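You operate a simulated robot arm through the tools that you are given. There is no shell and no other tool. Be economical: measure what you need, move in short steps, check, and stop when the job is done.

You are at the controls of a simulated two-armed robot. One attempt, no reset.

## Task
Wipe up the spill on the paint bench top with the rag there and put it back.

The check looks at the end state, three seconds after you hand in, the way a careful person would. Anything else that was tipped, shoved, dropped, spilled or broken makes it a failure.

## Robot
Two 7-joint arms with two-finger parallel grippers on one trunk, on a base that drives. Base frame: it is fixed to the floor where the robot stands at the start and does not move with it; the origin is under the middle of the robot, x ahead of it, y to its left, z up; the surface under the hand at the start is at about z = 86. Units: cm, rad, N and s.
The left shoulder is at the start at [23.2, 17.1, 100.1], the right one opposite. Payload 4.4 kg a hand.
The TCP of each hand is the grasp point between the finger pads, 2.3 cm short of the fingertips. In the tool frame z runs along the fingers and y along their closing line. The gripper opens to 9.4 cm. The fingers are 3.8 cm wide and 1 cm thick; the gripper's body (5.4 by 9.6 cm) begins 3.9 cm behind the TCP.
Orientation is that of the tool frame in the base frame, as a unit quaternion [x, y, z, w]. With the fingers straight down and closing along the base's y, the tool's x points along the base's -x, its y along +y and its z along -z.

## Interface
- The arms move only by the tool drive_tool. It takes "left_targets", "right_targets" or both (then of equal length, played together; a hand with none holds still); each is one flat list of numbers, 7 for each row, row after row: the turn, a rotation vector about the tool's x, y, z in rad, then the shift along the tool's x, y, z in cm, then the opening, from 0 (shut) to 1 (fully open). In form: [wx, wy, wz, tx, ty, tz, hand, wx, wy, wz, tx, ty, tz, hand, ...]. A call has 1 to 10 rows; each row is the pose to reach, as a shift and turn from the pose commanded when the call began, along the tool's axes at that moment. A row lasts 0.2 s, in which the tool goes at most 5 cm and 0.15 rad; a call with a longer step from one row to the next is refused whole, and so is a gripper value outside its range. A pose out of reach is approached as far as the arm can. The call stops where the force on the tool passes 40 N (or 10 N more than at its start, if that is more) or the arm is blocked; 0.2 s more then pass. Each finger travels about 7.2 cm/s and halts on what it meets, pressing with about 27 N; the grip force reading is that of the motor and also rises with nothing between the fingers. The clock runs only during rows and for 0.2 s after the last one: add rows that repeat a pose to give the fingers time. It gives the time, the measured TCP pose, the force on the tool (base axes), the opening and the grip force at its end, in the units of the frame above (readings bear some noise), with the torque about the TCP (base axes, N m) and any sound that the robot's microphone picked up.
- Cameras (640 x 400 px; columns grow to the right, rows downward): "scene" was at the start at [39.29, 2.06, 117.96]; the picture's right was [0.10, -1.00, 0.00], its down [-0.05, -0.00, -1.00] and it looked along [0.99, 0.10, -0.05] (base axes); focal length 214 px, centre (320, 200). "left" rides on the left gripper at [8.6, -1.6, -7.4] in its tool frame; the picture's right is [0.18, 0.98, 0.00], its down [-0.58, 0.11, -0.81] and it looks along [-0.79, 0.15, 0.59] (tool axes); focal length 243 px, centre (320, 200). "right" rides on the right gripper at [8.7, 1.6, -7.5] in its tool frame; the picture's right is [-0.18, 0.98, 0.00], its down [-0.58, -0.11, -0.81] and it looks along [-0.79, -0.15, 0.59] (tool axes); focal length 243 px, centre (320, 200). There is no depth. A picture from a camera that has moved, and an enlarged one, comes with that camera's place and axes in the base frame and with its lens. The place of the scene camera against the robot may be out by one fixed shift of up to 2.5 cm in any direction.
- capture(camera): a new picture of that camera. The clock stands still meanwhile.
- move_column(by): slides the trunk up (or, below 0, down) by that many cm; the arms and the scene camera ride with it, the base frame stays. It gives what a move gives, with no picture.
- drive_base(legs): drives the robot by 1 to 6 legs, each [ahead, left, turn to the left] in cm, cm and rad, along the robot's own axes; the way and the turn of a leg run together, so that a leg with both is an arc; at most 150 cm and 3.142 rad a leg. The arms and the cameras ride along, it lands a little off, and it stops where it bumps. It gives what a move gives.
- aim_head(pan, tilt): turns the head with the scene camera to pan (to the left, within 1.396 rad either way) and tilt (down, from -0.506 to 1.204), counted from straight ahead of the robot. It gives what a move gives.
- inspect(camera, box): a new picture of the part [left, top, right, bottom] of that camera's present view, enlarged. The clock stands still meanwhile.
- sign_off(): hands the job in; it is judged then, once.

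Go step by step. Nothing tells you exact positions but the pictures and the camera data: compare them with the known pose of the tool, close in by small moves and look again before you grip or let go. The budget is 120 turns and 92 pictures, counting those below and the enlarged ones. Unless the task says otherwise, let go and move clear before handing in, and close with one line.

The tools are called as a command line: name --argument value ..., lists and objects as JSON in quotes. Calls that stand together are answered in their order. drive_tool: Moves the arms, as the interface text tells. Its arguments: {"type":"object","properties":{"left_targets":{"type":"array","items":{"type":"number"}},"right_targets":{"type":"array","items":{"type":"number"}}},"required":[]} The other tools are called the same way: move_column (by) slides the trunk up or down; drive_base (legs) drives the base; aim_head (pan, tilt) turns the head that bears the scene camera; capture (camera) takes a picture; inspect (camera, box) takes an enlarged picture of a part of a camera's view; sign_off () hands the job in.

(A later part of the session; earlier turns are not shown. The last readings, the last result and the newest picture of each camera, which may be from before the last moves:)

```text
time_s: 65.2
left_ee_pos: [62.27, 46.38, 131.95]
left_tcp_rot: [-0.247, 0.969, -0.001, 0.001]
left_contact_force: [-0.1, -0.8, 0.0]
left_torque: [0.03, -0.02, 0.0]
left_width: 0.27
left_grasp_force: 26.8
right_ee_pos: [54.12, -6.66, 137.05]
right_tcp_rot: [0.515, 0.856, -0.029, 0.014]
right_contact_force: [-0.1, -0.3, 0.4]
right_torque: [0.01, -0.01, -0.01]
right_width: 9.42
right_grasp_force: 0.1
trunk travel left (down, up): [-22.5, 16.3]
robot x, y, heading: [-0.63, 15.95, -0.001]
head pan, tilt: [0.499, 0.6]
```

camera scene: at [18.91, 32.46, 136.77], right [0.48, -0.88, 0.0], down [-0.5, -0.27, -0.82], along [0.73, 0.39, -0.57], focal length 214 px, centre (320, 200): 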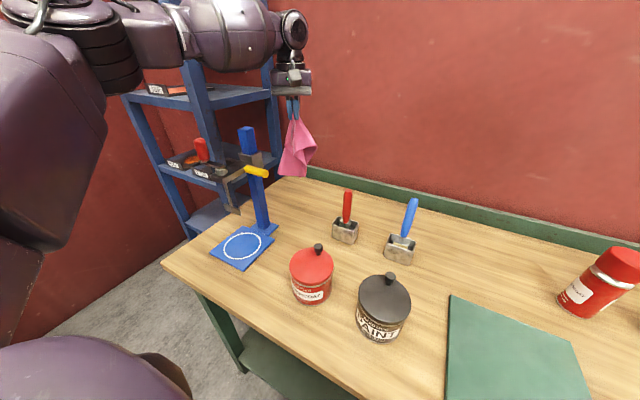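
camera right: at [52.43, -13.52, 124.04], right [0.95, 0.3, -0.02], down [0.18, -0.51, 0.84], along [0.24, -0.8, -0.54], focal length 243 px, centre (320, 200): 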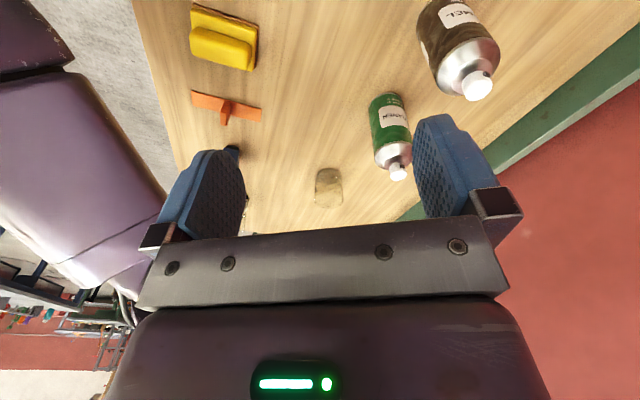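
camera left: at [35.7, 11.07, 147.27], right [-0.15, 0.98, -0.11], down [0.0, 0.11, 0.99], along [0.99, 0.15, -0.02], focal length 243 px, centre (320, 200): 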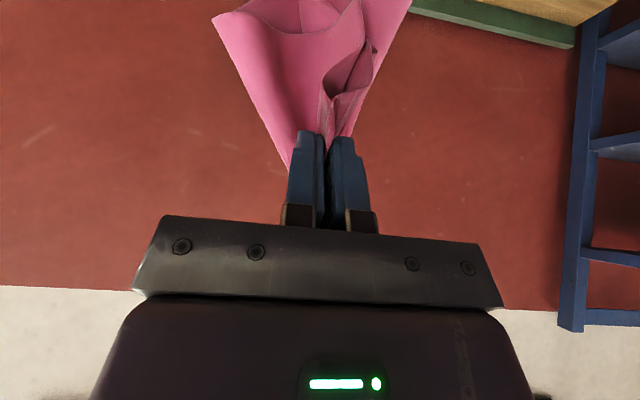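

Now I'll tilt the tool sideways and reach out toward the spill, staying high for now.

drive_tool --left_targets '[-0.09, -0.05, 0, -2.5, 3, 1, 0, -0.18, -0.1, 0, -5, 6, 2, 0, -0.27, -0.15, 0, -7.5, 9, 4, 0, -0.36, -0.2, 0, -10, 12, 6, 0, -0.45, -0.25, 0, -12.5, 15, 9, 0, -0.53, -0.29, 0, -15, 17.4, 12, 0, -0.53, -0.29, 0, -15, 17.4, 14, 0]'

capture --camera "scene"

```text
time_s: 66.8
left_ee_pos: [67.03, 68.88, 118.0]
left_tcp_rot: [-0.235, 0.925, 0.289, 0.077]
left_contact_force: [0.0, 0.1, 0.4]
left_torque: [0.01, 0.01, 0.0]
left_width: 0.27
left_grasp_force: 27.0
right_ee_pos: [54.1, -6.58, 137.09]
right_tcp_rot: [0.515, 0.857, -0.029, 0.015]
right_contact_force: [-0.6, -0.5, 0.1]
right_torque: [0.02, 0.02, 0.0]
right_width: 9.39
right_grasp_force: 0.1
trunk travel left (down, up): [-22.5, 16.3]
robot x, y, heading: [-1.03, 16.0, -0.004]
head pan, tilt: [0.499, 0.6]
```

```text
21 pictures are left
camera scene: at [18.86, 21.27, 136.78], right [0.48, -0.88, 0.0], down [-0.5, -0.27, -0.83], along [0.73, 0.39, -0.56], focal length 214 px, centre (320, 200)
```

scene: 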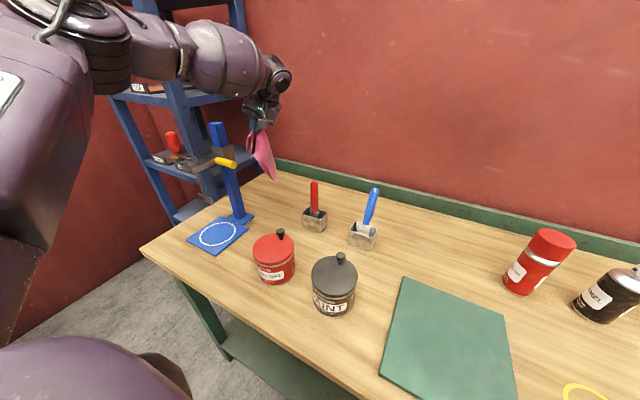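

No reach problem in this posture. I'll go forward over the spill and then lower about 9 cm.

drive_tool --left_targets '[0, 0, 0, -3.9, -1.2, 0.6, 0, 0, 0, 0, -7.8, -2.4, 1.2, 0, 0, 0, 0, -7, -3.9, 3.7, 0, 0, 0, 0, -6.1, -5.4, 6.1, 0, 0, 0, 0, -5.3, -6.9, 8.6, 0, 0, 0, 0, -5.3, -6.9, 8.6, 0]'

inspect --camera "scene" --box '[170, 60, 370, 190]'

capture --camera "left"

```text
time_s: 68.2
left_ee_pos: [66.58, 71.24, 111.91]
left_tcp_rot: [-0.234, 0.926, 0.287, 0.077]
left_contact_force: [0.1, 0.0, 0.8]
left_torque: [0.0, -0.02, 0.01]
left_width: 0.25
left_grasp_force: 27.2
left hand out of reach, approached as far as the arm can: row 1, 2, 3, 4, 5, 6
right_ee_pos: [54.14, -6.53, 136.99]
right_tcp_rot: [0.515, 0.856, -0.028, 0.014]
right_contact_force: [0.6, -0.4, 0.1]
right_torque: [0.01, -0.02, -0.02]
right_width: 9.38
right_grasp_force: 0.0
trunk travel left (down, up): [-22.5, 16.3]
robot x, y, heading: [-0.48, 15.94, -0.0]
head pan, tilt: [0.499, 0.6]
```

```text
3.08 times, centred on (270, 125) of scene
camera zoom: at [18.87, 21.28, 136.78], right [0.48, -0.88, 0.0], down [-0.5, -0.27, -0.83], along [0.73, 0.39, -0.56], focal length 660 px, centre (474, 431)
```

zoom: 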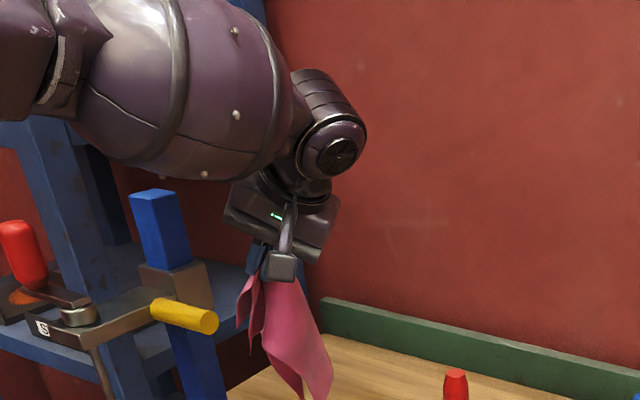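

```text
19 pictures are left
camera left: at [59.62, 62.49, 114.87], right [-0.63, 0.64, 0.44], down [0.45, -0.15, 0.88], along [0.63, 0.75, -0.19], focal length 243 px, centre (320, 200)
```

left: 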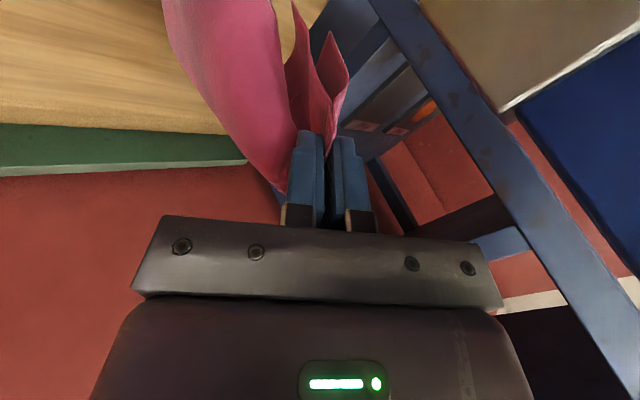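

The arm stops short in x (66.6). Keeping the wrist roughly where it is, I'll swing the fingers forward so the fingertips and rag reach over the spill.

drive_tool --left_targets '[0.0875, -0.1, 0, 0, 0, 0, 0, 0.175, -0.2, 0, 0, 0, 0, 0, 0.2625, -0.3, 0, 0, 0, 0, 0, 0.35, -0.4, 0, 0, 0, 0, 0, 0.35, -0.4, 0, 0, 0, 0, 0]'

inspect --camera "scene" --box '[170, 70, 390, 215]'

```text
time_s: 69.4
left_ee_pos: [66.61, 71.36, 111.75]
left_tcp_rot: [-0.157, 0.927, 0.164, 0.297]
left_contact_force: [0.0, 0.0, -0.1]
left_torque: [0.01, 0.03, 0.0]
left_width: 0.25
left_grasp_force: 26.8
right_ee_pos: [54.36, -6.57, 137.0]
right_tcp_rot: [0.515, 0.857, -0.028, 0.014]
right_contact_force: [-0.4, -0.3, 0.4]
right_torque: [-0.03, -0.01, -0.01]
right_width: 9.38
right_grasp_force: 0.1
trunk travel left (down, up): [-22.5, 16.3]
robot x, y, heading: [-0.69, 15.98, -0.005]
head pan, tilt: [0.499, 0.6]
```

```text
2.76 times, centred on (280, 142) of scene
camera zoom: at [18.92, 21.28, 136.76], right [0.48, -0.88, 0.0], down [-0.5, -0.27, -0.82], along [0.73, 0.39, -0.57], focal length 592 px, centre (430, 359)
```

zoom: 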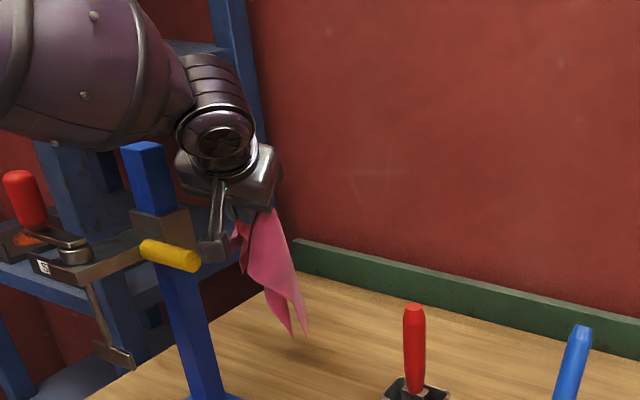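

This orientation is reachable. The wrist camera is close to the yellow handle, so I'll move forward, away from it.

drive_tool --left_targets '[0, 0, 0, -2.3, -1.2, 1.5, 0, 0, 0, 0, -4.6, -2.3, 3, 0, 0, 0, 0, -6.95, -3.5, 4.5, 0, 0, 0, 0, -6.95, -3.5, 4.5, 0]'

```text
time_s: 70.4
left_ee_pos: [74.34, 71.4, 112.25]
left_tcp_rot: [-0.157, 0.928, 0.164, 0.297]
left_contact_force: [0.5, 0.3, -1.3]
left_torque: [0.01, -0.02, 0.02]
left_width: 0.27
left_grasp_force: 27.1
left hand out of reach, approached as far as the arm can: row 3, 4
right_ee_pos: [54.0, -6.5, 137.12]
right_tcp_rot: [0.516, 0.856, -0.028, 0.015]
right_contact_force: [0.1, -0.8, 0.2]
right_torque: [0.02, -0.01, 0.03]
right_width: 9.42
right_grasp_force: 0.1
trunk travel left (down, up): [-22.5, 16.3]
robot x, y, heading: [-0.45, 16.14, -0.005]
head pan, tilt: [0.499, 0.6]
```

The rag now hangs almost over the spill. Next I'll lower it 9 cm so its tail lies on the bench.

drive_tool --left_targets '[0, 0, 0, 1.8, -0.6, 2.3, 0, 0, 0, 0, 3.6, -1.3, 4.6, 0, 0, 0, 0, 5.4, -1.9, 6.9, 0, 0, 0, 0, 5.4, -1.9, 6.9, 0]'

inspect --camera "scene" --box '[170, 70, 390, 215]'

```text
time_s: 71.4
left_ee_pos: [71.19, 71.16, 104.87]
left_tcp_rot: [-0.157, 0.927, 0.165, 0.298]
left_contact_force: [-1.5, 0.1, 0.3]
left_torque: [0.04, 0.01, -0.02]
left_width: 0.28
left_grasp_force: 26.7
left hand out of reach, approached as far as the arm can: row 1, 2, 3, 4
right_ee_pos: [54.23, -6.46, 137.03]
right_tcp_rot: [0.515, 0.857, -0.028, 0.014]
right_contact_force: [0.1, -0.3, -0.3]
right_torque: [0.04, -0.02, 0.01]
right_width: 9.4
right_grasp_force: 0.0
trunk travel left (down, up): [-22.5, 16.3]
robot x, y, heading: [-0.52, 16.02, -0.002]
head pan, tilt: [0.499, 0.6]
```

```text
2.76 times, centred on (280, 142) of scene
camera zoom: at [18.87, 21.28, 136.78], right [0.48, -0.88, 0.0], down [-0.5, -0.27, -0.83], along [0.73, 0.39, -0.56], focal length 592 px, centre (430, 359)
```

zoom: 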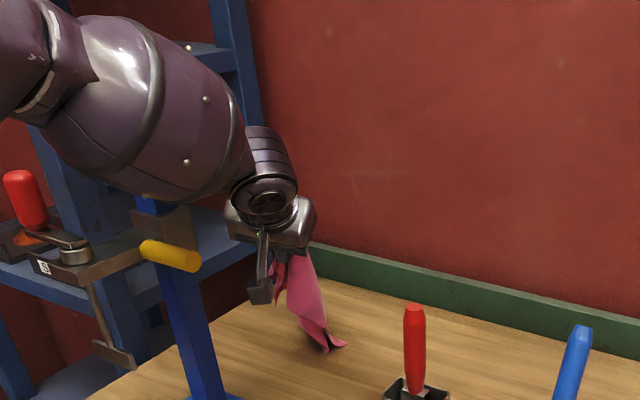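

The rag's tail is on the bench right at the spill. I'll make gentle sideways sweeps with it and then check the effect.

drive_tool --left_targets '[0, 0, 0, 0.02, 2.48, 1.96, 0, 0, 0, 0, -0.37, 4.28, 2.76, 0, 0, 0, 0, 0.41, 0.69, 1.17, 0, 0, 0, 0, 1.18, -2.9, -0.42, 0, 0, 0, 0, 1.76, -5.59, -1.61, 0, 0, 0, 0, -0.96, -3.47, -0.19, 0, 0, 0, 0, -2.5, -0.26, 1.9, 0, 0, 0, 0, -3.27, 3.33, 3.49, 0, 0, 0, 0, 0.21, 1.58, 1.56, 0, 0, 0, 0, 0, 0, 0, 0]'

inspect --camera "scene" --box '[190, 110, 350, 215]'

```text
time_s: 73.6
left_ee_pos: [71.22, 71.16, 104.96]
left_tcp_rot: [-0.156, 0.927, 0.164, 0.298]
left_contact_force: [0.3, -0.5, 0.7]
left_torque: [0.01, 0.0, 0.01]
left_width: 0.27
left_grasp_force: 26.6
left hand out of reach, approached as far as the arm can: row 1, 2, 3, 4, 5, 6, 7, 8, 9
right_ee_pos: [54.11, -6.47, 137.1]
right_tcp_rot: [0.515, 0.857, -0.028, 0.014]
right_contact_force: [0.3, 0.5, 0.1]
right_torque: [0.02, 0.04, 0.01]
right_width: 9.39
right_grasp_force: 0.0
trunk travel left (down, up): [-22.5, 16.3]
robot x, y, heading: [-0.57, 16.1, -0.002]
head pan, tilt: [0.499, 0.6]
```

```text
3.81 times, centred on (270, 162) of scene
camera zoom: at [18.86, 21.29, 136.78], right [0.48, -0.88, 0.0], down [-0.5, -0.27, -0.83], along [0.73, 0.39, -0.56], focal length 817 px, centre (510, 343)
```

zoom: 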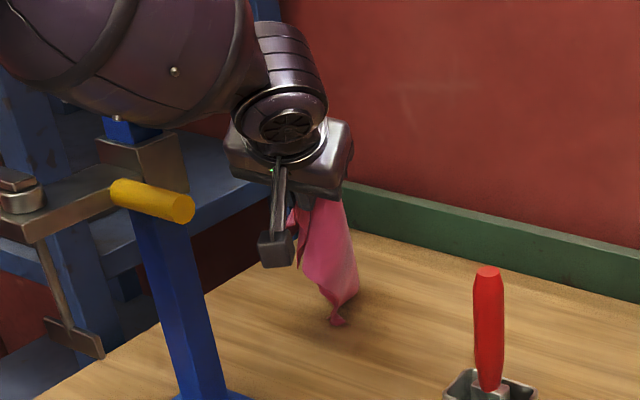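

The sweep moved the tail over the area. I'll lift the rag a little and look at the spill.

drive_tool --left_targets '[0, 0, 0, -1.8, 0.6, -2.3, 0, 0, 0, 0, -3.6, 1.3, -4.6, 0, 0, 0, 0, -5.4, 1.9, -6.9, 0, 0, 0, 0, -6.6, 2.4, -8.4, 0]'

inspect --camera "scene" --box '[240, 170, 340, 232]'

```text
time_s: 74.6
left_ee_pos: [71.31, 71.4, 115.82]
left_tcp_rot: [-0.156, 0.928, 0.164, 0.296]
left_contact_force: [0.1, 0.2, 0.6]
left_torque: [0.05, 0.02, 0.04]
left_width: 0.27
left_grasp_force: 27.2
right_ee_pos: [54.14, -6.52, 136.97]
right_tcp_rot: [0.515, 0.856, -0.029, 0.015]
right_contact_force: [-1.0, -0.3, 0.3]
right_torque: [0.01, -0.01, 0.0]
right_width: 9.41
right_grasp_force: 0.0
trunk travel left (down, up): [-22.5, 16.3]
robot x, y, heading: [-0.58, 16.06, -0.006]
head pan, tilt: [0.499, 0.6]
```

```text
6.40 times, centred on (290, 201) of scene
camera zoom: at [18.84, 21.3, 136.78], right [0.48, -0.88, 0.0], down [-0.5, -0.27, -0.83], along [0.73, 0.39, -0.56], focal length 1373 px, centre (512, 194)
```

zoom: 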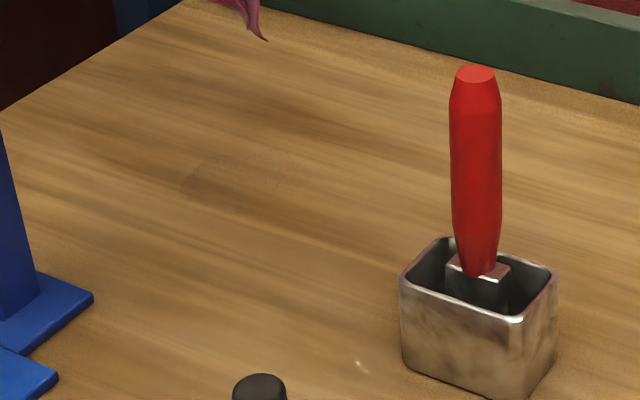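

The spill is still there, about 8 cm across and centred near (78, 73). I need more reach to press on it, so I'll creep the base a few cm closer to the bench.

drive_base --legs '[[4, 0, 0]]'

```text
time_s: 75.5
left_ee_pos: [75.08, 71.3, 115.8]
left_tcp_rot: [-0.156, 0.928, 0.163, 0.296]
left_contact_force: [0.5, -0.6, -1.1]
left_torque: [0.03, 0.01, 0.03]
left_width: 0.24
left_grasp_force: 27.4
right_ee_pos: [58.16, -6.56, 136.88]
right_tcp_rot: [0.515, 0.857, -0.027, 0.015]
right_contact_force: [0.2, 0.2, -2.2]
right_torque: [-0.02, 0.02, 0.02]
right_width: 9.38
right_grasp_force: 0.0
trunk travel left (down, up): [-22.5, 16.3]
robot x, y, heading: [3.53, 16.07, -0.002]
head pan, tilt: [0.499, 0.6]
```

No bump. I'll go a little more forward and slightly right.

drive_base --legs '[[4, -4, 0]]'

```text
time_s: 76.5
left_ee_pos: [76.96, 69.45, 115.87]
left_tcp_rot: [-0.158, 0.927, 0.165, 0.297]
left_contact_force: [0.2, -0.7, 0.1]
left_torque: [0.03, 0.02, 0.02]
left_width: 0.25
left_grasp_force: 27.1
right_ee_pos: [60.22, -8.64, 136.99]
right_tcp_rot: [0.514, 0.857, -0.027, 0.013]
right_contact_force: [0.3, -0.6, -0.2]
right_torque: [-0.01, 0.02, 0.02]
right_width: 9.39
right_grasp_force: 0.0
trunk travel left (down, up): [-22.5, 16.3]
robot x, y, heading: [4.8, 13.59, -0.001]
head pan, tilt: [0.499, 0.6]
stopped in leg 1: the robot was blocked; the commanded pose is now the measured one
```

The base stopped at the bench, so that's its limit. Now I'll lower the rag further over the spill.

drive_tool --left_targets '[0, 0, 0, 1.2, 0.9, 2.7, 0, 0, 0, 0, 3, 1.3, 5.5, 0, 0, 0, 0, 5.44, 0.58, 8.86, 0, 0, 0, 0, 7.2, 0, 11.2, 0, 0, 0, 0, 9, -0.7, 13.5, 0, 0, 0, 0, 9, -0.7, 13.5, 0]'

inspect --camera "scene" --box '[190, 90, 370, 215]'

```text
time_s: 77.9
left_ee_pos: [74.29, 72.22, 101.67]
left_tcp_rot: [-0.159, 0.927, 0.164, 0.298]
left_contact_force: [-0.5, 0.2, 0.0]
left_torque: [0.09, -0.01, 0.03]
left_width: 0.27
left_grasp_force: 27.4
left hand out of reach, approached as far as the arm can: row 4, 5, 6
right_ee_pos: [59.92, -8.43, 137.01]
right_tcp_rot: [0.513, 0.858, -0.028, 0.015]
right_contact_force: [0.0, 0.3, 0.3]
right_torque: [0.0, 0.0, 0.05]
right_width: 9.42
right_grasp_force: 0.2
trunk travel left (down, up): [-22.5, 16.3]
robot x, y, heading: [5.06, 14.06, -0.001]
head pan, tilt: [0.499, 0.6]
```

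```text
3.20 times, centred on (280, 152) of scene
camera zoom: at [24.53, 19.22, 136.78], right [0.48, -0.88, 0.0], down [-0.5, -0.27, -0.83], along [0.72, 0.4, -0.56], focal length 686 px, centre (448, 352)
```

zoom: 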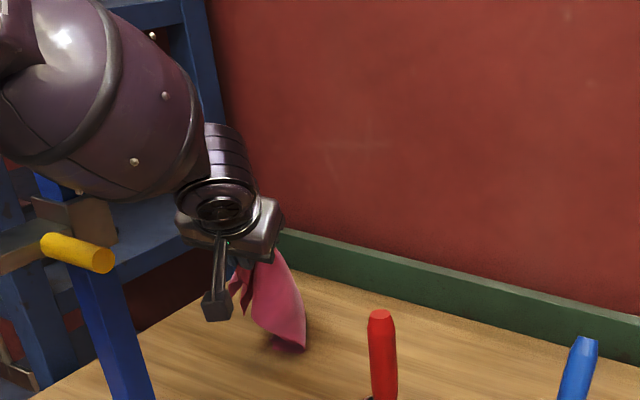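

The forearm still clears the handle by 5 cm or more. I'll lower the trunk 4 cm to bring the rag down further and lean the shoulder forward.

move_column --by -4

```text
time_s: 78.7
left_ee_pos: [74.15, 72.19, 98.03]
left_tcp_rot: [-0.16, 0.926, 0.165, 0.299]
left_contact_force: [0.3, 0.3, 0.7]
left_torque: [0.01, 0.01, 0.03]
left_width: 0.26
left_grasp_force: 27.1
right_ee_pos: [59.76, -8.34, 133.24]
right_tcp_rot: [0.513, 0.858, -0.026, 0.017]
right_contact_force: [-0.5, -0.1, 0.3]
right_torque: [0.03, -0.05, 0.0]
right_width: 9.4
right_grasp_force: 0.0
trunk travel left (down, up): [-18.5, 20.3]
robot x, y, heading: [5.15, 13.83, -0.005]
head pan, tilt: [0.499, 0.6]
```

The hand is at z=98. Now a wiping pattern, lower and a little further out, to put more cloth on the spill.

drive_tool --left_targets '[0, 0, 0, -1.12, -1.58, 3.03, 0, 0, 0, 0, 0.69, -2.22, 5.34, 0, 0, 0, 0, 0.01, 0.92, 6.73, 0, 0, 0, 0, 0.79, -2.67, 5.14, 0, 0, 0, 0, 1.56, -6.26, 3.55, 0, 0, 0, 0, 3.5, -3.3, 2.85, 0, 0, 0, 0, 2.72, 0.29, 4.44, 0, 0, 0, 0, 0.11, 0.47, 6.53, 0, 0, 0, 0, 0.69, -2.22, 5.34, 0]'

inspect --camera "scene" --box '[190, 90, 370, 215]'

```text
time_s: 80.7
left_ee_pos: [76.88, 72.08, 93.23]
left_tcp_rot: [-0.159, 0.926, 0.165, 0.299]
left_contact_force: [-0.8, 0.0, 0.3]
left_torque: [0.04, 0.02, 0.06]
left_width: 0.26
left_grasp_force: 26.8
left hand out of reach, approached as far as the arm can: row 2, 3, 4, 5, 8, 9
right_ee_pos: [59.84, -8.71, 133.09]
right_tcp_rot: [0.513, 0.858, -0.027, 0.015]
right_contact_force: [-0.3, -0.5, 0.7]
right_torque: [0.02, -0.04, 0.01]
right_width: 9.38
right_grasp_force: 0.0
trunk travel left (down, up): [-18.5, 20.3]
robot x, y, heading: [4.64, 13.8, -0.0]
head pan, tilt: [0.499, 0.6]
```

```text
3.20 times, centred on (280, 152) of scene
camera zoom: at [27.92, 19.07, 132.43], right [0.48, -0.88, 0.0], down [-0.5, -0.27, -0.83], along [0.72, 0.4, -0.56], focal length 686 px, centre (448, 352)
```

zoom: 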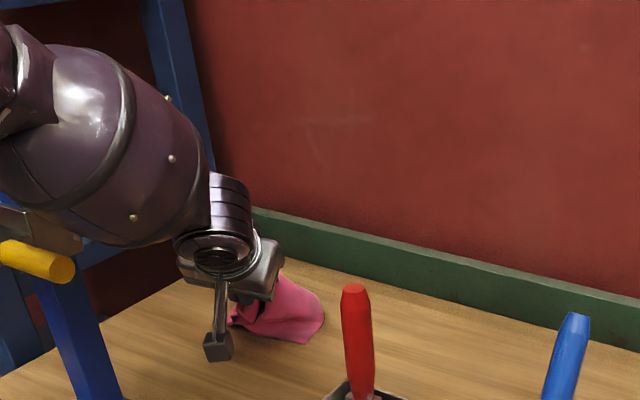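

The rag is now bunched on the bench right over the spill. I'll scrub in circles with slightly more pressure.

drive_tool --left_targets '[0, 0, 0, 0.32, 2.37, 2.34, 0, 0, 0, 0, -1.81, 0.31, 3.44, 0, 0, 0, 0, -2.0, -2.77, 2.75, 0, 0, 0, 0, 0.14, -4.69, 0.56, 0, 0, 0, 0, 3.22, -3.13, -1.44, 0, 0, 0, 0, 3.22, 0.84, -0.35, 0, 0, 0, 0, 1.86, 3.15, 1.34, 0, 0, 0, 0, -0.45, 1.98, 2.84, 0, 0, 0, 0, 0.13, -0.71, 1.65, 0, 0, 0, 0, 1.48, -3.01, -0.04, 0]'

drive_tool --left_targets '[0, 0, 0, 0, 3, 1, 0, 0, 0, 0, -2.3, 1, 3, 0, 0, 0, 0, -4.6, -1.5, 3.5, 0, 0, 0, 0, -3, -4, 1.5, 0, 0, 0, 0, 0, -3, 0, 0, 0, 0, 0, 0, 0, 0, 0, 0, 0, 0, -1.5, 3.5, 2, 0, 0, 0, 0, -4, 1.5, 3.5, 0, 0, 0, 0, -3, -2, 2, 0, 0, 0, 0, 0, 0, 0, 0]'

```text
time_s: 82.9
left_ee_pos: [76.27, 69.17, 92.14]
left_tcp_rot: [-0.16, 0.926, 0.165, 0.299]
left_contact_force: [0.7, -0.1, -0.5]
left_torque: [-0.01, 0.01, -0.02]
left_width: 0.25
left_grasp_force: 26.9
left hand out of reach, approached as far as the arm can: row 1, 2, 3, 4, 8, 9, 10
right_ee_pos: [59.95, -8.27, 132.97]
right_tcp_rot: [0.513, 0.858, -0.028, 0.015]
right_contact_force: [0.1, 0.2, 0.1]
right_torque: [0.0, 0.03, -0.02]
right_width: 9.43
right_grasp_force: 0.0
trunk travel left (down, up): [-18.5, 20.3]
robot x, y, heading: [5.26, 13.81, 0.003]
head pan, tilt: [0.499, 0.6]
```

```text
time_s: 85.1
left_ee_pos: [76.2, 69.16, 92.14]
left_tcp_rot: [-0.159, 0.927, 0.164, 0.297]
left_contact_force: [0.4, 0.3, 0.0]
left_torque: [0.03, -0.01, 0.0]
left_width: 0.25
left_grasp_force: 27.3
left hand out of reach, approached as far as the arm can: row 2, 3, 4, 5, 7, 8, 9
right_ee_pos: [59.99, -8.45, 133.05]
right_tcp_rot: [0.513, 0.858, -0.029, 0.014]
right_contact_force: [0.3, 0.1, 0.7]
right_torque: [0.03, -0.01, -0.01]
right_width: 9.4
right_grasp_force: 0.1
trunk travel left (down, up): [-18.5, 20.3]
robot x, y, heading: [4.79, 13.92, -0.0]
head pan, tilt: [0.499, 0.6]
```

Let me lift the rag and check the spot.

drive_tool --left_targets '[0, 0, 0, -1.8, 0.9, -4.1, 0, 0, 0, 0, -3.6, 1.8, -8.3, 0, 0, 0, 0, -5.5, 2.7, -12.4, 0, 0, 0, 0, -7.3, 3.56, -16.6, 0]'

inspect --camera "scene" --box '[230, 160, 350, 235]'

```text
time_s: 86.1
left_ee_pos: [72.16, 67.1, 110.28]
left_tcp_rot: [-0.159, 0.927, 0.164, 0.298]
left_contact_force: [-0.2, -0.3, -0.2]
left_torque: [0.03, 0.02, 0.0]
left_width: 0.25
left_grasp_force: 26.9
right_ee_pos: [59.82, -8.46, 133.04]
right_tcp_rot: [0.513, 0.858, -0.028, 0.015]
right_contact_force: [-0.1, -0.2, -0.1]
right_torque: [0.0, -0.01, -0.01]
right_width: 9.41
right_grasp_force: 0.1
trunk travel left (down, up): [-18.5, 20.3]
robot x, y, heading: [5.14, 14.02, 0.002]
head pan, tilt: [0.499, 0.6]
```

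```text
5.33 times, centred on (290, 198) of scene
camera zoom: at [27.91, 19.2, 132.44], right [0.48, -0.88, 0.0], down [-0.49, -0.27, -0.83], along [0.72, 0.4, -0.56], focal length 1144 px, centre (480, 213)
```

zoom: 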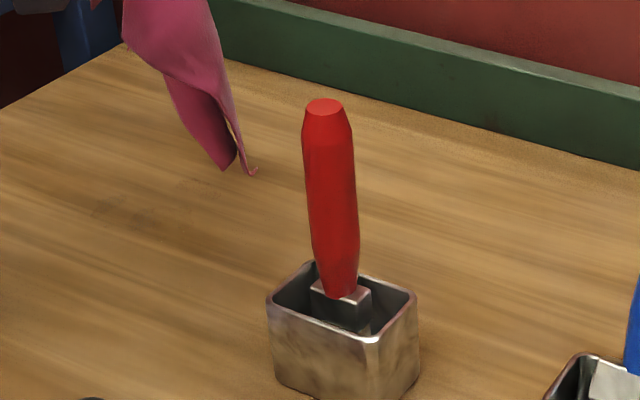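

Comparing images, the rag was scrubbing about 6 cm beyond the spill; the real centre is nearer, about (76, 73). I'll steepen the tool a bit to stay clear of the handle and put the rag down closer.

drive_tool --left_targets '[-0.09, 0.107, 0, 1.5, 0.2, 2.7, 0, -0.178, 0.213, 0, 3.0, 0.3, 5.5, 0, -0.178, 0.213, 0, 5.2, -0.5, 8.3, 0, -0.178, 0.213, 0, 7.4, -1.2, 11.1, 0, -0.178, 0.213, 0, 9.6, -2.0, 13.9, 0, -0.178, 0.213, 0, 9.6, -2.0, 13.9, 0]'

inspect --camera "scene" --box '[190, 90, 370, 215]'

```text
time_s: 87.5
left_ee_pos: [72.6, 69.12, 93.07]
left_tcp_rot: [-0.201, 0.935, 0.228, 0.182]
left_contact_force: [0.1, 0.6, 0.2]
left_torque: [-0.04, 0.0, 0.01]
left_width: 0.27
left_grasp_force: 26.9
right_ee_pos: [59.92, -8.37, 133.02]
right_tcp_rot: [0.512, 0.858, -0.027, 0.015]
right_contact_force: [-0.1, 0.2, 0.6]
right_torque: [0.01, -0.01, 0.02]
right_width: 9.4
right_grasp_force: 0.1
trunk travel left (down, up): [-18.5, 20.3]
robot x, y, heading: [5.06, 13.74, -0.001]
head pan, tilt: [0.499, 0.6]
```

```text
3.20 times, centred on (280, 152) of scene
camera zoom: at [27.96, 19.21, 132.43], right [0.48, -0.88, 0.0], down [-0.5, -0.27, -0.83], along [0.72, 0.4, -0.56], focal length 686 px, centre (448, 352)
```

zoom: 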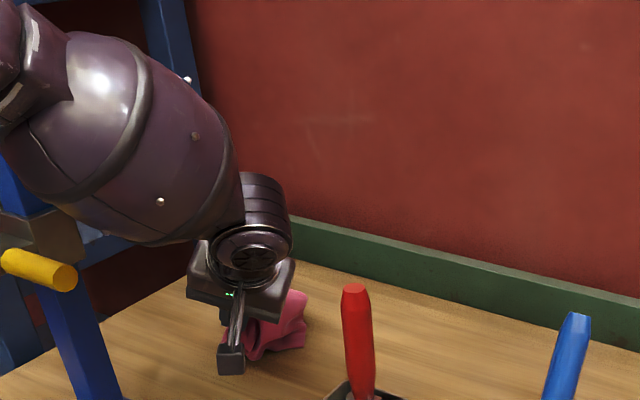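

This pose is comfortably in reach. I'll scrub pulling toward me over x 66–73, y 66–73, with a bit more pressure, in two passes.

drive_tool --left_targets '[0, 0, 0, 2.65, 0.14, 1.32, 0, 0, 0, 0, 5.21, 1.52, 0.58, 0, 0, 0, 0, 5.18, 4.42, 1.83, 0, 0, 0, 0, 2.34, 3.86, 3.08, 0, 0, 0, 0, 0.07, 1.67, 3.32, 0, 0, 0, 0, 1.24, -1.6, 1.32, 0, 0, 0, 0, 4.39, -1.85, -0.42, 0, 0, 0, 0, 6.65, 0.34, -0.67, 0, 0, 0, 0, 4.77, 2.74, 1.33, 0, 0, 0, 0, 2.36, 0.96, 1.82, 0]'

inspect --camera "scene" --box '[190, 90, 370, 215]'

```text
time_s: 89.7
left_ee_pos: [70.65, 69.97, 90.91]
left_tcp_rot: [-0.201, 0.935, 0.229, 0.182]
left_contact_force: [0.5, -0.6, -0.2]
left_torque: [-0.03, 0.01, 0.0]
left_width: 0.28
left_grasp_force: 26.7
left hand out of reach, approached as far as the arm can: row 5, 6
right_ee_pos: [60.01, -8.47, 132.83]
right_tcp_rot: [0.513, 0.858, -0.028, 0.015]
right_contact_force: [0.4, -0.3, 0.5]
right_torque: [0.02, -0.03, 0.02]
right_width: 9.37
right_grasp_force: 0.0
trunk travel left (down, up): [-18.5, 20.3]
robot x, y, heading: [4.57, 13.85, 0.002]
head pan, tilt: [0.499, 0.6]
```

```text
3.20 times, centred on (280, 152) of scene
camera zoom: at [28.13, 19.14, 132.36], right [0.48, -0.88, 0.0], down [-0.5, -0.27, -0.82], along [0.72, 0.4, -0.57], focal length 686 px, centre (448, 352)
```

zoom: 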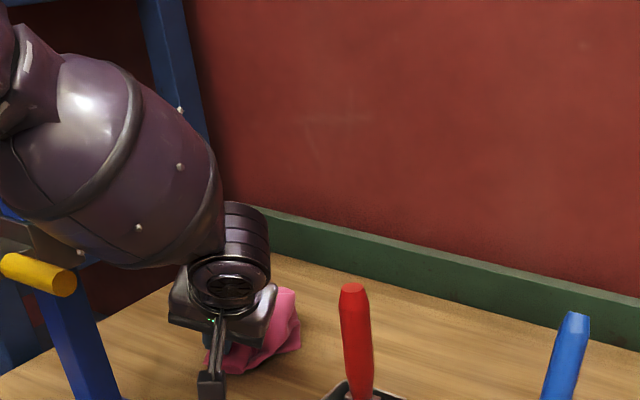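

The rag now covers the spill. I'll do another pass with the fingertips 2 cm lower, to press.

drive_tool --left_targets '[0, 0, 0, 3.15, -1.42, 0.16, 0, 0, 0, 0, 1.97, 1.84, 2.16, 0, 0, 0, 0, -0.87, 1.28, 3.41, 0, 0, 0, 0, -1.99, -1.27, 2.9, 0, 0, 0, 0, -0.25, -3.26, 1.16, 0, 0, 0, 0, 2.59, -2.7, -0.09, 0, 0, 0, 0, 4.56, 0.31, 0.16, 0, 0, 0, 0, 3.68, 2.76, 1.66, 0, 0, 0, 0, 1.12, 1.38, 2.41, 0, 0, 0, 0, 0.86, -0.71, 1.66, 0]'

drive_tool --left_targets '[0, 0, 0, -1.9, 0.8, -3.6, 0, 0, 0, 0, -3.8, 1.6, -7.2, 0, 0, 0, 0, -5.7, 2.8, -11.2, 0, 0, 0, 0, -7.6, 4, -15, 0, 0, 0, 0, -9.5, 5, -18.5, 0]'

inspect --camera "scene" --box '[200, 160, 320, 235]'

```text
time_s: 91.9
left_ee_pos: [70.44, 70.2, 89.16]
left_tcp_rot: [-0.201, 0.935, 0.228, 0.181]
left_contact_force: [0.1, -0.2, -0.2]
left_torque: [-0.04, -0.01, -0.03]
left_width: 0.25
left_grasp_force: 26.9
left hand out of reach, approached as far as the arm can: row 3, 4, 5
right_ee_pos: [60.11, -8.41, 132.99]
right_tcp_rot: [0.513, 0.858, -0.028, 0.015]
right_contact_force: [-0.3, 0.4, -0.5]
right_torque: [0.0, 0.0, 0.01]
right_width: 9.39
right_grasp_force: 0.1
trunk travel left (down, up): [-18.5, 20.3]
robot x, y, heading: [5.39, 13.45, -0.001]
head pan, tilt: [0.499, 0.6]
```

```text
time_s: 93.1
left_ee_pos: [71.8, 67.5, 110.21]
left_tcp_rot: [-0.201, 0.935, 0.228, 0.183]
left_contact_force: [-1.1, 0.6, -0.7]
left_torque: [-0.03, 0.04, -0.03]
left_width: 0.24
left_grasp_force: 27.2
right_ee_pos: [59.92, -8.44, 132.96]
right_tcp_rot: [0.513, 0.858, -0.027, 0.015]
right_contact_force: [-0.1, 0.6, 0.6]
right_torque: [-0.02, 0.0, -0.01]
right_width: 9.38
right_grasp_force: 0.0
trunk travel left (down, up): [-18.5, 20.3]
robot x, y, heading: [5.35, 13.83, 0.003]
head pan, tilt: [0.499, 0.6]
```

```text
5.33 times, centred on (260, 198) of scene
camera zoom: at [27.97, 19.18, 132.42], right [0.48, -0.88, 0.0], down [-0.5, -0.27, -0.83], along [0.72, 0.4, -0.56], focal length 1144 px, centre (640, 213)
```

zoom: 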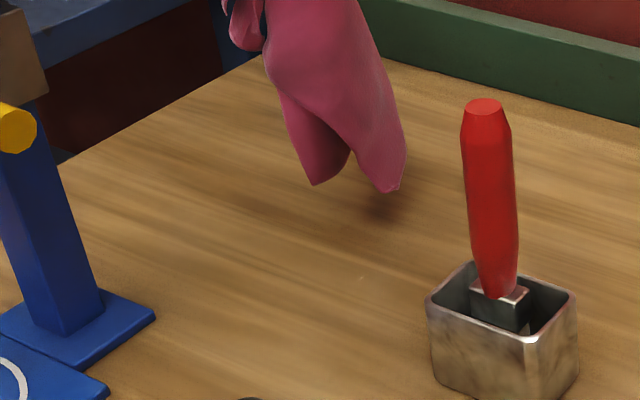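

The spill spot looks clean now; the only dark patch is the rag's own shadow. I'll withdraw the hand high and away from the handle and back the base off, then check from the low viewpoint that showed the spill best.

drive_tool --left_targets '[0, 0, 0, -1.14, -0.22, -4.32, 0, 0, 0, 0, -2.28, -0.44, -8.64, 0, 0, 0, 0, -1.72, 0.27, -13.45, 0, 0, 0, 0, -0.73, 0.62, -17.4, 0, 0, 0, 0, 0.26, 0.95, -21.4, 0]'

move_column --by 4

```text
time_s: 94.3
left_ee_pos: [65.55, 57.41, 128.04]
left_tcp_rot: [-0.202, 0.935, 0.228, 0.182]
left_contact_force: [-1.6, 0.0, -0.5]
left_torque: [0.0, -0.04, -0.06]
left_width: 0.25
left_grasp_force: 27.2
right_ee_pos: [59.8, -8.48, 133.03]
right_tcp_rot: [0.513, 0.858, -0.027, 0.016]
right_contact_force: [-0.4, 0.3, -0.6]
right_torque: [-0.01, -0.05, -0.02]
right_width: 9.39
right_grasp_force: 0.0
trunk travel left (down, up): [-18.5, 20.3]
robot x, y, heading: [4.97, 14.14, 0.003]
head pan, tilt: [0.499, 0.6]
```

```text
time_s: 95.1
left_ee_pos: [66.04, 57.65, 131.8]
left_tcp_rot: [-0.202, 0.935, 0.229, 0.18]
left_contact_force: [0.0, 0.1, -0.1]
left_torque: [0.0, 0.04, 0.01]
left_width: 0.27
left_grasp_force: 26.9
right_ee_pos: [60.35, -8.41, 136.76]
right_tcp_rot: [0.512, 0.858, -0.03, 0.013]
right_contact_force: [1.4, 0.1, 0.1]
right_torque: [0.03, 0.06, 0.01]
right_width: 9.41
right_grasp_force: 0.1
trunk travel left (down, up): [-22.5, 16.3]
robot x, y, heading: [5.19, 13.71, 0.001]
head pan, tilt: [0.499, 0.6]
```

drive_base --legs '[[-65, 0, 0], [0, -14, 0]]'

aim_head --pan 0.0 --tilt 0.4

inspect --camera "scene" --box '[165, 185, 245, 235]'

```text
time_s: 100.2
left_ee_pos: [0.89, 43.64, 132.14]
left_tcp_rot: [-0.202, 0.935, 0.229, 0.182]
left_contact_force: [0.7, -0.5, -0.8]
left_torque: [-0.01, 0.01, -0.04]
left_width: 0.26
left_grasp_force: 26.5
right_ee_pos: [-4.8, -22.37, 136.93]
right_tcp_rot: [0.512, 0.859, -0.028, 0.014]
right_contact_force: [0.4, 0.3, 0.3]
right_torque: [0.02, 0.0, 0.02]
right_width: 9.4
right_grasp_force: 0.0
trunk travel left (down, up): [-22.5, 16.3]
robot x, y, heading: [-59.77, -0.25, 0.003]
head pan, tilt: [0.499, 0.6]
```

```text
time_s: 101.1
left_ee_pos: [0.86, 43.64, 132.1]
left_tcp_rot: [-0.202, 0.935, 0.228, 0.182]
left_contact_force: [-0.3, 0.0, -0.1]
left_torque: [0.0, 0.02, -0.01]
left_width: 0.25
left_grasp_force: 27.2
right_ee_pos: [-4.86, -22.57, 136.96]
right_tcp_rot: [0.512, 0.858, -0.027, 0.015]
right_contact_force: [0.7, 0.2, -0.4]
right_torque: [0.0, 0.01, -0.01]
right_width: 9.39
right_grasp_force: 0.0
trunk travel left (down, up): [-22.5, 16.3]
robot x, y, heading: [-60.05, 0.03, 0.002]
head pan, tilt: [0.0, 0.4]
```

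```text
8.00 times, centred on (205, 210) of scene
camera zoom: at [-38.82, 0.99, 138.59], right [0.0, -1.0, 0.0], down [-0.39, 0.0, -0.92], along [0.92, 0.0, -0.39], focal length 1716 px, centre (1240, 120)
```

zoom: 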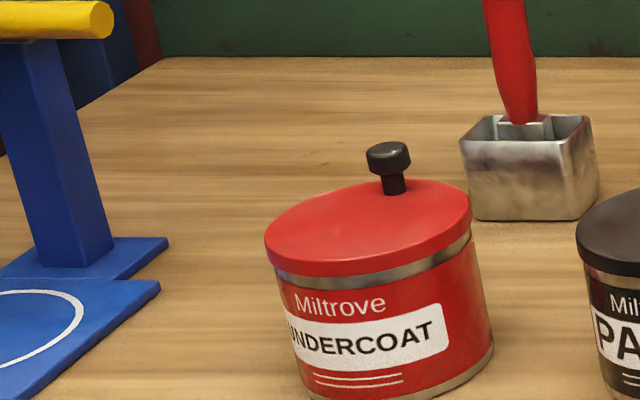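

The spill is gone from the viewpoint where it showed clearly. The yellow handle on the blue post looks lower than before, though, so I'll compare.

capture --camera "scene"

inspect --camera "scene" --box '[100, 145, 300, 262]'

```text
7 pictures are left
camera scene: at [-38.82, 0.99, 138.59], right [0.0, -1.0, 0.0], down [-0.39, 0.0, -0.92], along [0.92, 0.0, -0.39], focal length 214 px, centre (320, 200)
```

scene: 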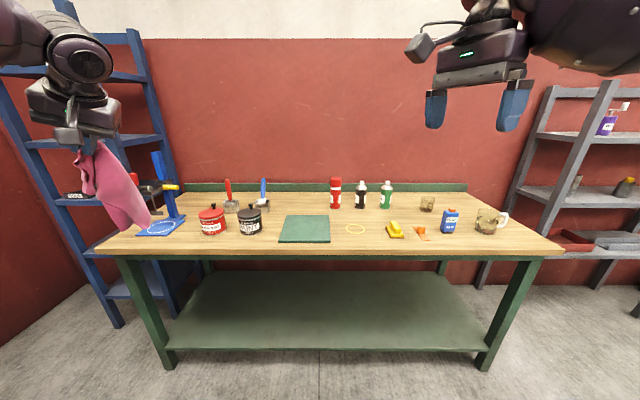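

```text
3.20 times, centred on (200, 204) of scene
camera zoom: at [-38.82, 0.99, 138.59], right [0.0, -1.0, 0.0], down [-0.39, 0.0, -0.92], along [0.92, 0.0, -0.39], focal length 686 px, centre (704, 189)
```

zoom: 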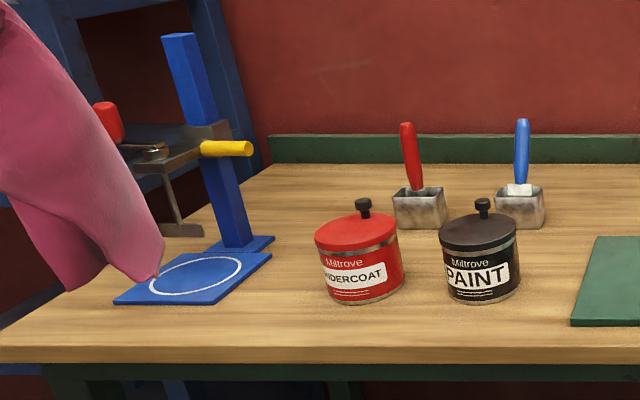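

The press carriage on the blue post has slid down about 7 cm, apparently pushed by my forearm, so I'll have to raise it again afterwards. First the rag goes back, so I'll drive to where the hand is in line with its old place.

drive_base --legs '[[0, -30, 0], [62, 0, 0]]'

drive_tool --left_targets '[0.06, -0.07, 0, -3, -1.5, 2, 0, 0.12, -0.14, 0, -6, -3, 4, 0, 0.178, -0.213, 0, -9, -4.5, 6, 0, 0.178, -0.213, 0, -11, -5.5, 9, 0, 0.178, -0.213, 0, -12, -6.5, 12, 0]'

```text
time_s: 107.5
left_ee_pos: [62.47, 14.28, 132.11]
left_tcp_rot: [-0.206, 0.934, 0.229, 0.18]
left_contact_force: [-0.7, -0.3, -0.4]
left_torque: [-0.02, 0.02, 0.02]
left_width: 0.28
left_grasp_force: 27.1
right_ee_pos: [57.31, -51.85, 137.04]
right_tcp_rot: [0.51, 0.86, -0.028, 0.014]
right_contact_force: [-0.1, 0.9, 0.1]
right_torque: [0.02, 0.01, 0.02]
right_width: 9.42
right_grasp_force: 0.1
trunk travel left (down, up): [-22.5, 16.3]
robot x, y, heading: [2.11, -30.08, 0.014]
head pan, tilt: [0.0, 0.4]
```

```text
time_s: 108.7
left_ee_pos: [78.02, 19.05, 124.88]
left_tcp_rot: [-0.163, 0.926, 0.166, 0.298]
left_contact_force: [0.7, 0.8, -0.7]
left_torque: [0.03, -0.02, -0.02]
left_width: 0.2
left_grasp_force: 27.2
left hand out of reach, approached as far as the arm can: row 5
right_ee_pos: [57.33, -51.78, 137.01]
right_tcp_rot: [0.509, 0.86, -0.028, 0.016]
right_contact_force: [-0.6, -0.1, 0.1]
right_torque: [-0.01, -0.01, -0.02]
right_width: 9.39
right_grasp_force: 0.1
trunk travel left (down, up): [-22.5, 16.3]
robot x, y, heading: [1.86, -29.72, 0.004]
head pan, tilt: [0.0, 0.4]
```

drive_tool --left_targets '[0, 0, 0, 0.7, -3.3, 1.1, 0, 0, 0, 0, 1.4, -6.7, 2.3, 0, 0, 0, 0, 2.07, -10, 3.4, 0, 0, 0, 0, 4.2, -10.7, 6.1, 0, 0, 0, 0, 6.3, -11.5, 8.8, 0]'

aim_head --pan 0.7 --tilt 0.65

capture --camera "scene"

```text
time_s: 109.9
left_ee_pos: [75.21, 13.06, 113.97]
left_tcp_rot: [-0.163, 0.926, 0.166, 0.298]
left_contact_force: [-0.1, -0.3, 0.1]
left_torque: [0.03, 0.02, 0.02]
left_width: 0.25
left_grasp_force: 26.8
left hand out of reach, approached as far as the arm can: row 1, 2, 3, 4, 5
right_ee_pos: [57.21, -51.9, 137.02]
right_tcp_rot: [0.51, 0.86, -0.028, 0.015]
right_contact_force: [1.0, -1.0, 0.6]
right_torque: [-0.02, -0.01, -0.03]
right_width: 9.43
right_grasp_force: 0.1
trunk travel left (down, up): [-22.5, 16.3]
robot x, y, heading: [2.08, -30.01, 0.007]
head pan, tilt: [0.0, 0.4]
```

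```text
time_s: 110.9
left_ee_pos: [75.1, 13.03, 114.11]
left_tcp_rot: [-0.163, 0.926, 0.166, 0.297]
left_contact_force: [-0.1, -0.2, 0.4]
left_torque: [0.04, 0.01, 0.03]
left_width: 0.26
left_grasp_force: 27.4
right_ee_pos: [57.24, -51.85, 137.05]
right_tcp_rot: [0.509, 0.86, -0.028, 0.015]
right_contact_force: [0.2, -0.6, 0.6]
right_torque: [-0.01, 0.02, -0.02]
right_width: 9.43
right_grasp_force: 0.1
trunk travel left (down, up): [-22.5, 16.3]
robot x, y, heading: [2.33, -30.34, 0.007]
head pan, tilt: [0.7, 0.649]
```

```text
5 pictures are left
camera scene: at [20.53, -23.13, 136.35], right [0.65, -0.76, 0.0], down [-0.46, -0.39, -0.8], along [0.61, 0.52, -0.6], focal length 214 px, centre (320, 200)
```

scene: 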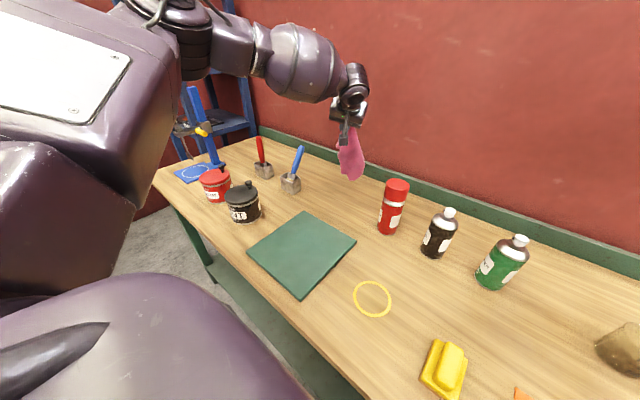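

All else looks in order. Now I'll lower the trunk a little and lay the rag tail-first, moving out and then down and back, ending at the original pinch point (67.5, 12.8).

move_column --by -4

drive_tool --left_targets '[0, 0, 0, -3.09, -1.55, 2.0, 0, 0, 0, 0, -4.2, -3.14, 5.0, 0, 0, 0, 0, -2.4, -3.78, 7.3, 0, 0, 0, 0, 1.73, -3.24, 8.1, 0]'

```text
time_s: 111.8
left_ee_pos: [75.06, 12.99, 110.59]
left_tcp_rot: [-0.163, 0.925, 0.165, 0.299]
left_contact_force: [-0.7, -0.3, 0.0]
left_torque: [0.01, 0.01, 0.01]
left_width: 0.24
left_grasp_force: 26.5
right_ee_pos: [57.11, -51.83, 133.21]
right_tcp_rot: [0.509, 0.86, -0.026, 0.017]
right_contact_force: [-0.6, -0.3, 0.4]
right_torque: [-0.04, 0.02, 0.02]
right_width: 9.41
right_grasp_force: 0.0
trunk travel left (down, up): [-18.5, 20.3]
robot x, y, heading: [2.27, -29.94, 0.005]
head pan, tilt: [0.7, 0.649]
```

```text
time_s: 112.8
left_ee_pos: [77.89, 13.65, 102.67]
left_tcp_rot: [-0.163, 0.926, 0.166, 0.297]
left_contact_force: [0.6, -0.8, 0.1]
left_torque: [0.01, 0.0, 0.03]
left_width: 0.28
left_grasp_force: 26.9
left hand out of reach, approached as far as the arm can: row 2, 3, 4
right_ee_pos: [57.4, -51.8, 132.98]
right_tcp_rot: [0.509, 0.86, -0.028, 0.015]
right_contact_force: [0.4, 0.7, 0.2]
right_torque: [0.01, 0.0, 0.02]
right_width: 9.4
right_grasp_force: 0.0
trunk travel left (down, up): [-18.5, 20.3]
robot x, y, heading: [2.39, -30.25, 0.01]
head pan, tilt: [0.7, 0.649]
```

I can't reach out far enough to lay it flat lengthwise. Instead I'll lay it sideways, tail first near y≈2, then draw the hand left to y≈22, which keeps the rag flat and centred on its old place.

drive_tool --left_targets '[0, 0, 0, -3.0, 1.06, -3.84, 0, 0, 0, 0, -2.05, -1.93, -6.69, 0, 0, 0, 0, -0.89, -5.33, -8.53, 0, 0, 0, 0, -0.27, -8.2, -9.8, 0, 0, 0, 0, -0.27, -8.2, -9.8, 0]'

```text
time_s: 114.0
left_ee_pos: [74.99, 3.56, 109.29]
left_tcp_rot: [-0.163, 0.926, 0.166, 0.297]
left_contact_force: [0.1, -0.8, 0.2]
left_torque: [0.05, 0.04, 0.0]
left_width: 0.26
left_grasp_force: 26.9
left hand out of reach, approached as far as the arm can: row 4, 5
right_ee_pos: [57.48, -51.63, 132.95]
right_tcp_rot: [0.509, 0.86, -0.028, 0.015]
right_contact_force: [1.0, 0.2, -0.4]
right_torque: [0.0, -0.01, -0.01]
right_width: 9.4
right_grasp_force: 0.1
trunk travel left (down, up): [-18.5, 20.3]
robot x, y, heading: [1.95, -30.01, 0.014]
head pan, tilt: [0.7, 0.649]
```

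drive_tool --left_targets '[0, 0, 0, 2.4, -0.84, 3.07, 0, 0, 0, 0, 3.73, 0.76, 6.36, 0, 0, 0, 0, 4.4, 3.3, 9.8, 0, 0, 0, 0, 4.7, 6.4, 13.0, 0, 0, 0, 0, 5.2, 9.4, 16.6, 0, 0, 0, 0, 6.0, 11.4, 19.9, 0, 0, 0, 0, 6.6, 12.7, 22.2, 0, 0, 0, 0, 6.6, 12.7, 22.2, 0]'

inspect --camera "scene" --box '[240, 100, 440, 240]'

```text
time_s: 115.8
left_ee_pos: [73.55, 22.75, 92.91]
left_tcp_rot: [-0.163, 0.926, 0.166, 0.297]
left_contact_force: [-1.0, -0.5, -0.3]
left_torque: [-0.01, 0.01, 0.02]
left_width: 0.23
left_grasp_force: 27.4
left hand out of reach, approached as far as the arm can: row 1, 2, 3, 5, 6, 7, 8
right_ee_pos: [57.19, -51.8, 132.99]
right_tcp_rot: [0.51, 0.86, -0.028, 0.016]
right_contact_force: [0.0, -0.6, 0.3]
right_torque: [0.01, 0.01, -0.03]
right_width: 9.39
right_grasp_force: 0.1
trunk travel left (down, up): [-18.5, 20.3]
robot x, y, heading: [2.43, -30.22, 0.011]
head pan, tilt: [0.7, 0.649]
```

```text
2.86 times, centred on (340, 170) of scene
camera zoom: at [24.01, -23.11, 131.97], right [0.65, -0.76, 0.0], down [-0.46, -0.39, -0.8], along [0.6, 0.52, -0.6], focal length 613 px, centre (263, 286)
```

zoom: 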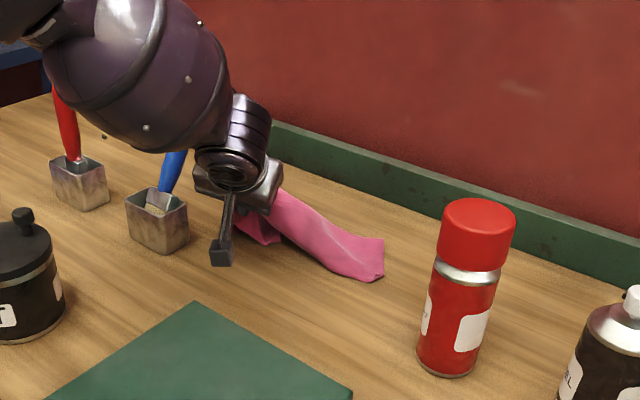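

The rag lies in its old place, roughly centred on (80, 15). I'll release it here and withdraw along the tool axis, away from the brush.

drive_tool --left_targets '[0, 0, 0, 0, 0, 0, 0.3, 0, 0, 0, 0, 0, 0, 0.5, 0, 0, 0, 0, 0, 0, 0.5, 0, 0, 0, 0, 0, 0, 0.5, 0, 0, 0, 0, 0, -3, 0.5, 0, 0, 0, 0, 0, -7, 0.5, 0, 0, 0, 0, 0, -11, 0.5, 0, 0, 0, 0, 0, -15, 0.5, 0, 0, 0, 0, 0, -19, 0.5, 0, 0, 0, 0, 0, -23, 0.5]'

move_column --by 4

capture --camera "scene"

```text
time_s: 118.0
left_ee_pos: [61.89, 13.37, 110.67]
left_tcp_rot: [-0.164, 0.926, 0.167, 0.297]
left_contact_force: [0.2, -0.4, 0.2]
left_torque: [-0.01, -0.01, -0.01]
left_width: 4.7
left_grasp_force: 0.0
right_ee_pos: [57.26, -51.95, 133.08]
right_tcp_rot: [0.509, 0.86, -0.028, 0.016]
right_contact_force: [-0.1, -0.1, 0.5]
right_torque: [0.02, -0.02, 0.02]
right_width: 9.4
right_grasp_force: 0.0
trunk travel left (down, up): [-18.5, 20.3]
robot x, y, heading: [2.28, -29.8, 0.011]
head pan, tilt: [0.7, 0.649]
```

```text
time_s: 118.8
left_ee_pos: [62.3, 13.45, 114.39]
left_tcp_rot: [-0.163, 0.927, 0.167, 0.295]
left_contact_force: [0.9, -0.1, 0.0]
left_torque: [0.02, -0.01, 0.02]
left_width: 4.72
left_grasp_force: 0.0
right_ee_pos: [57.59, -51.94, 136.77]
right_tcp_rot: [0.51, 0.86, -0.03, 0.013]
right_contact_force: [0.4, -0.1, 0.0]
right_torque: [0.05, 0.05, 0.01]
right_width: 9.4
right_grasp_force: 0.0
trunk travel left (down, up): [-22.5, 16.3]
robot x, y, heading: [1.91, -29.87, 0.009]
head pan, tilt: [0.7, 0.649]
```

```text
3 pictures are left
camera scene: at [20.71, -23.12, 136.29], right [0.65, -0.76, 0.0], down [-0.46, -0.39, -0.8], along [0.6, 0.52, -0.61], focal length 214 px, centre (320, 200)
```

scene: 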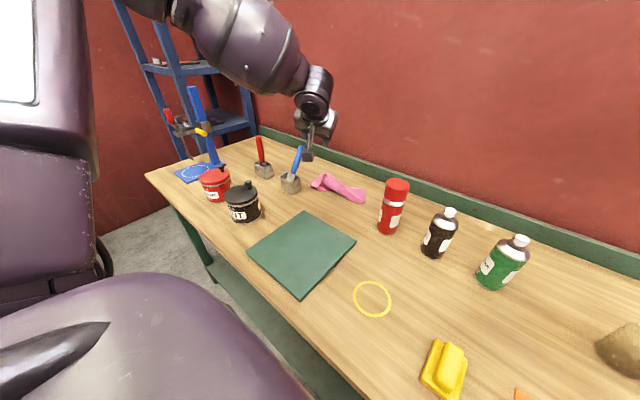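

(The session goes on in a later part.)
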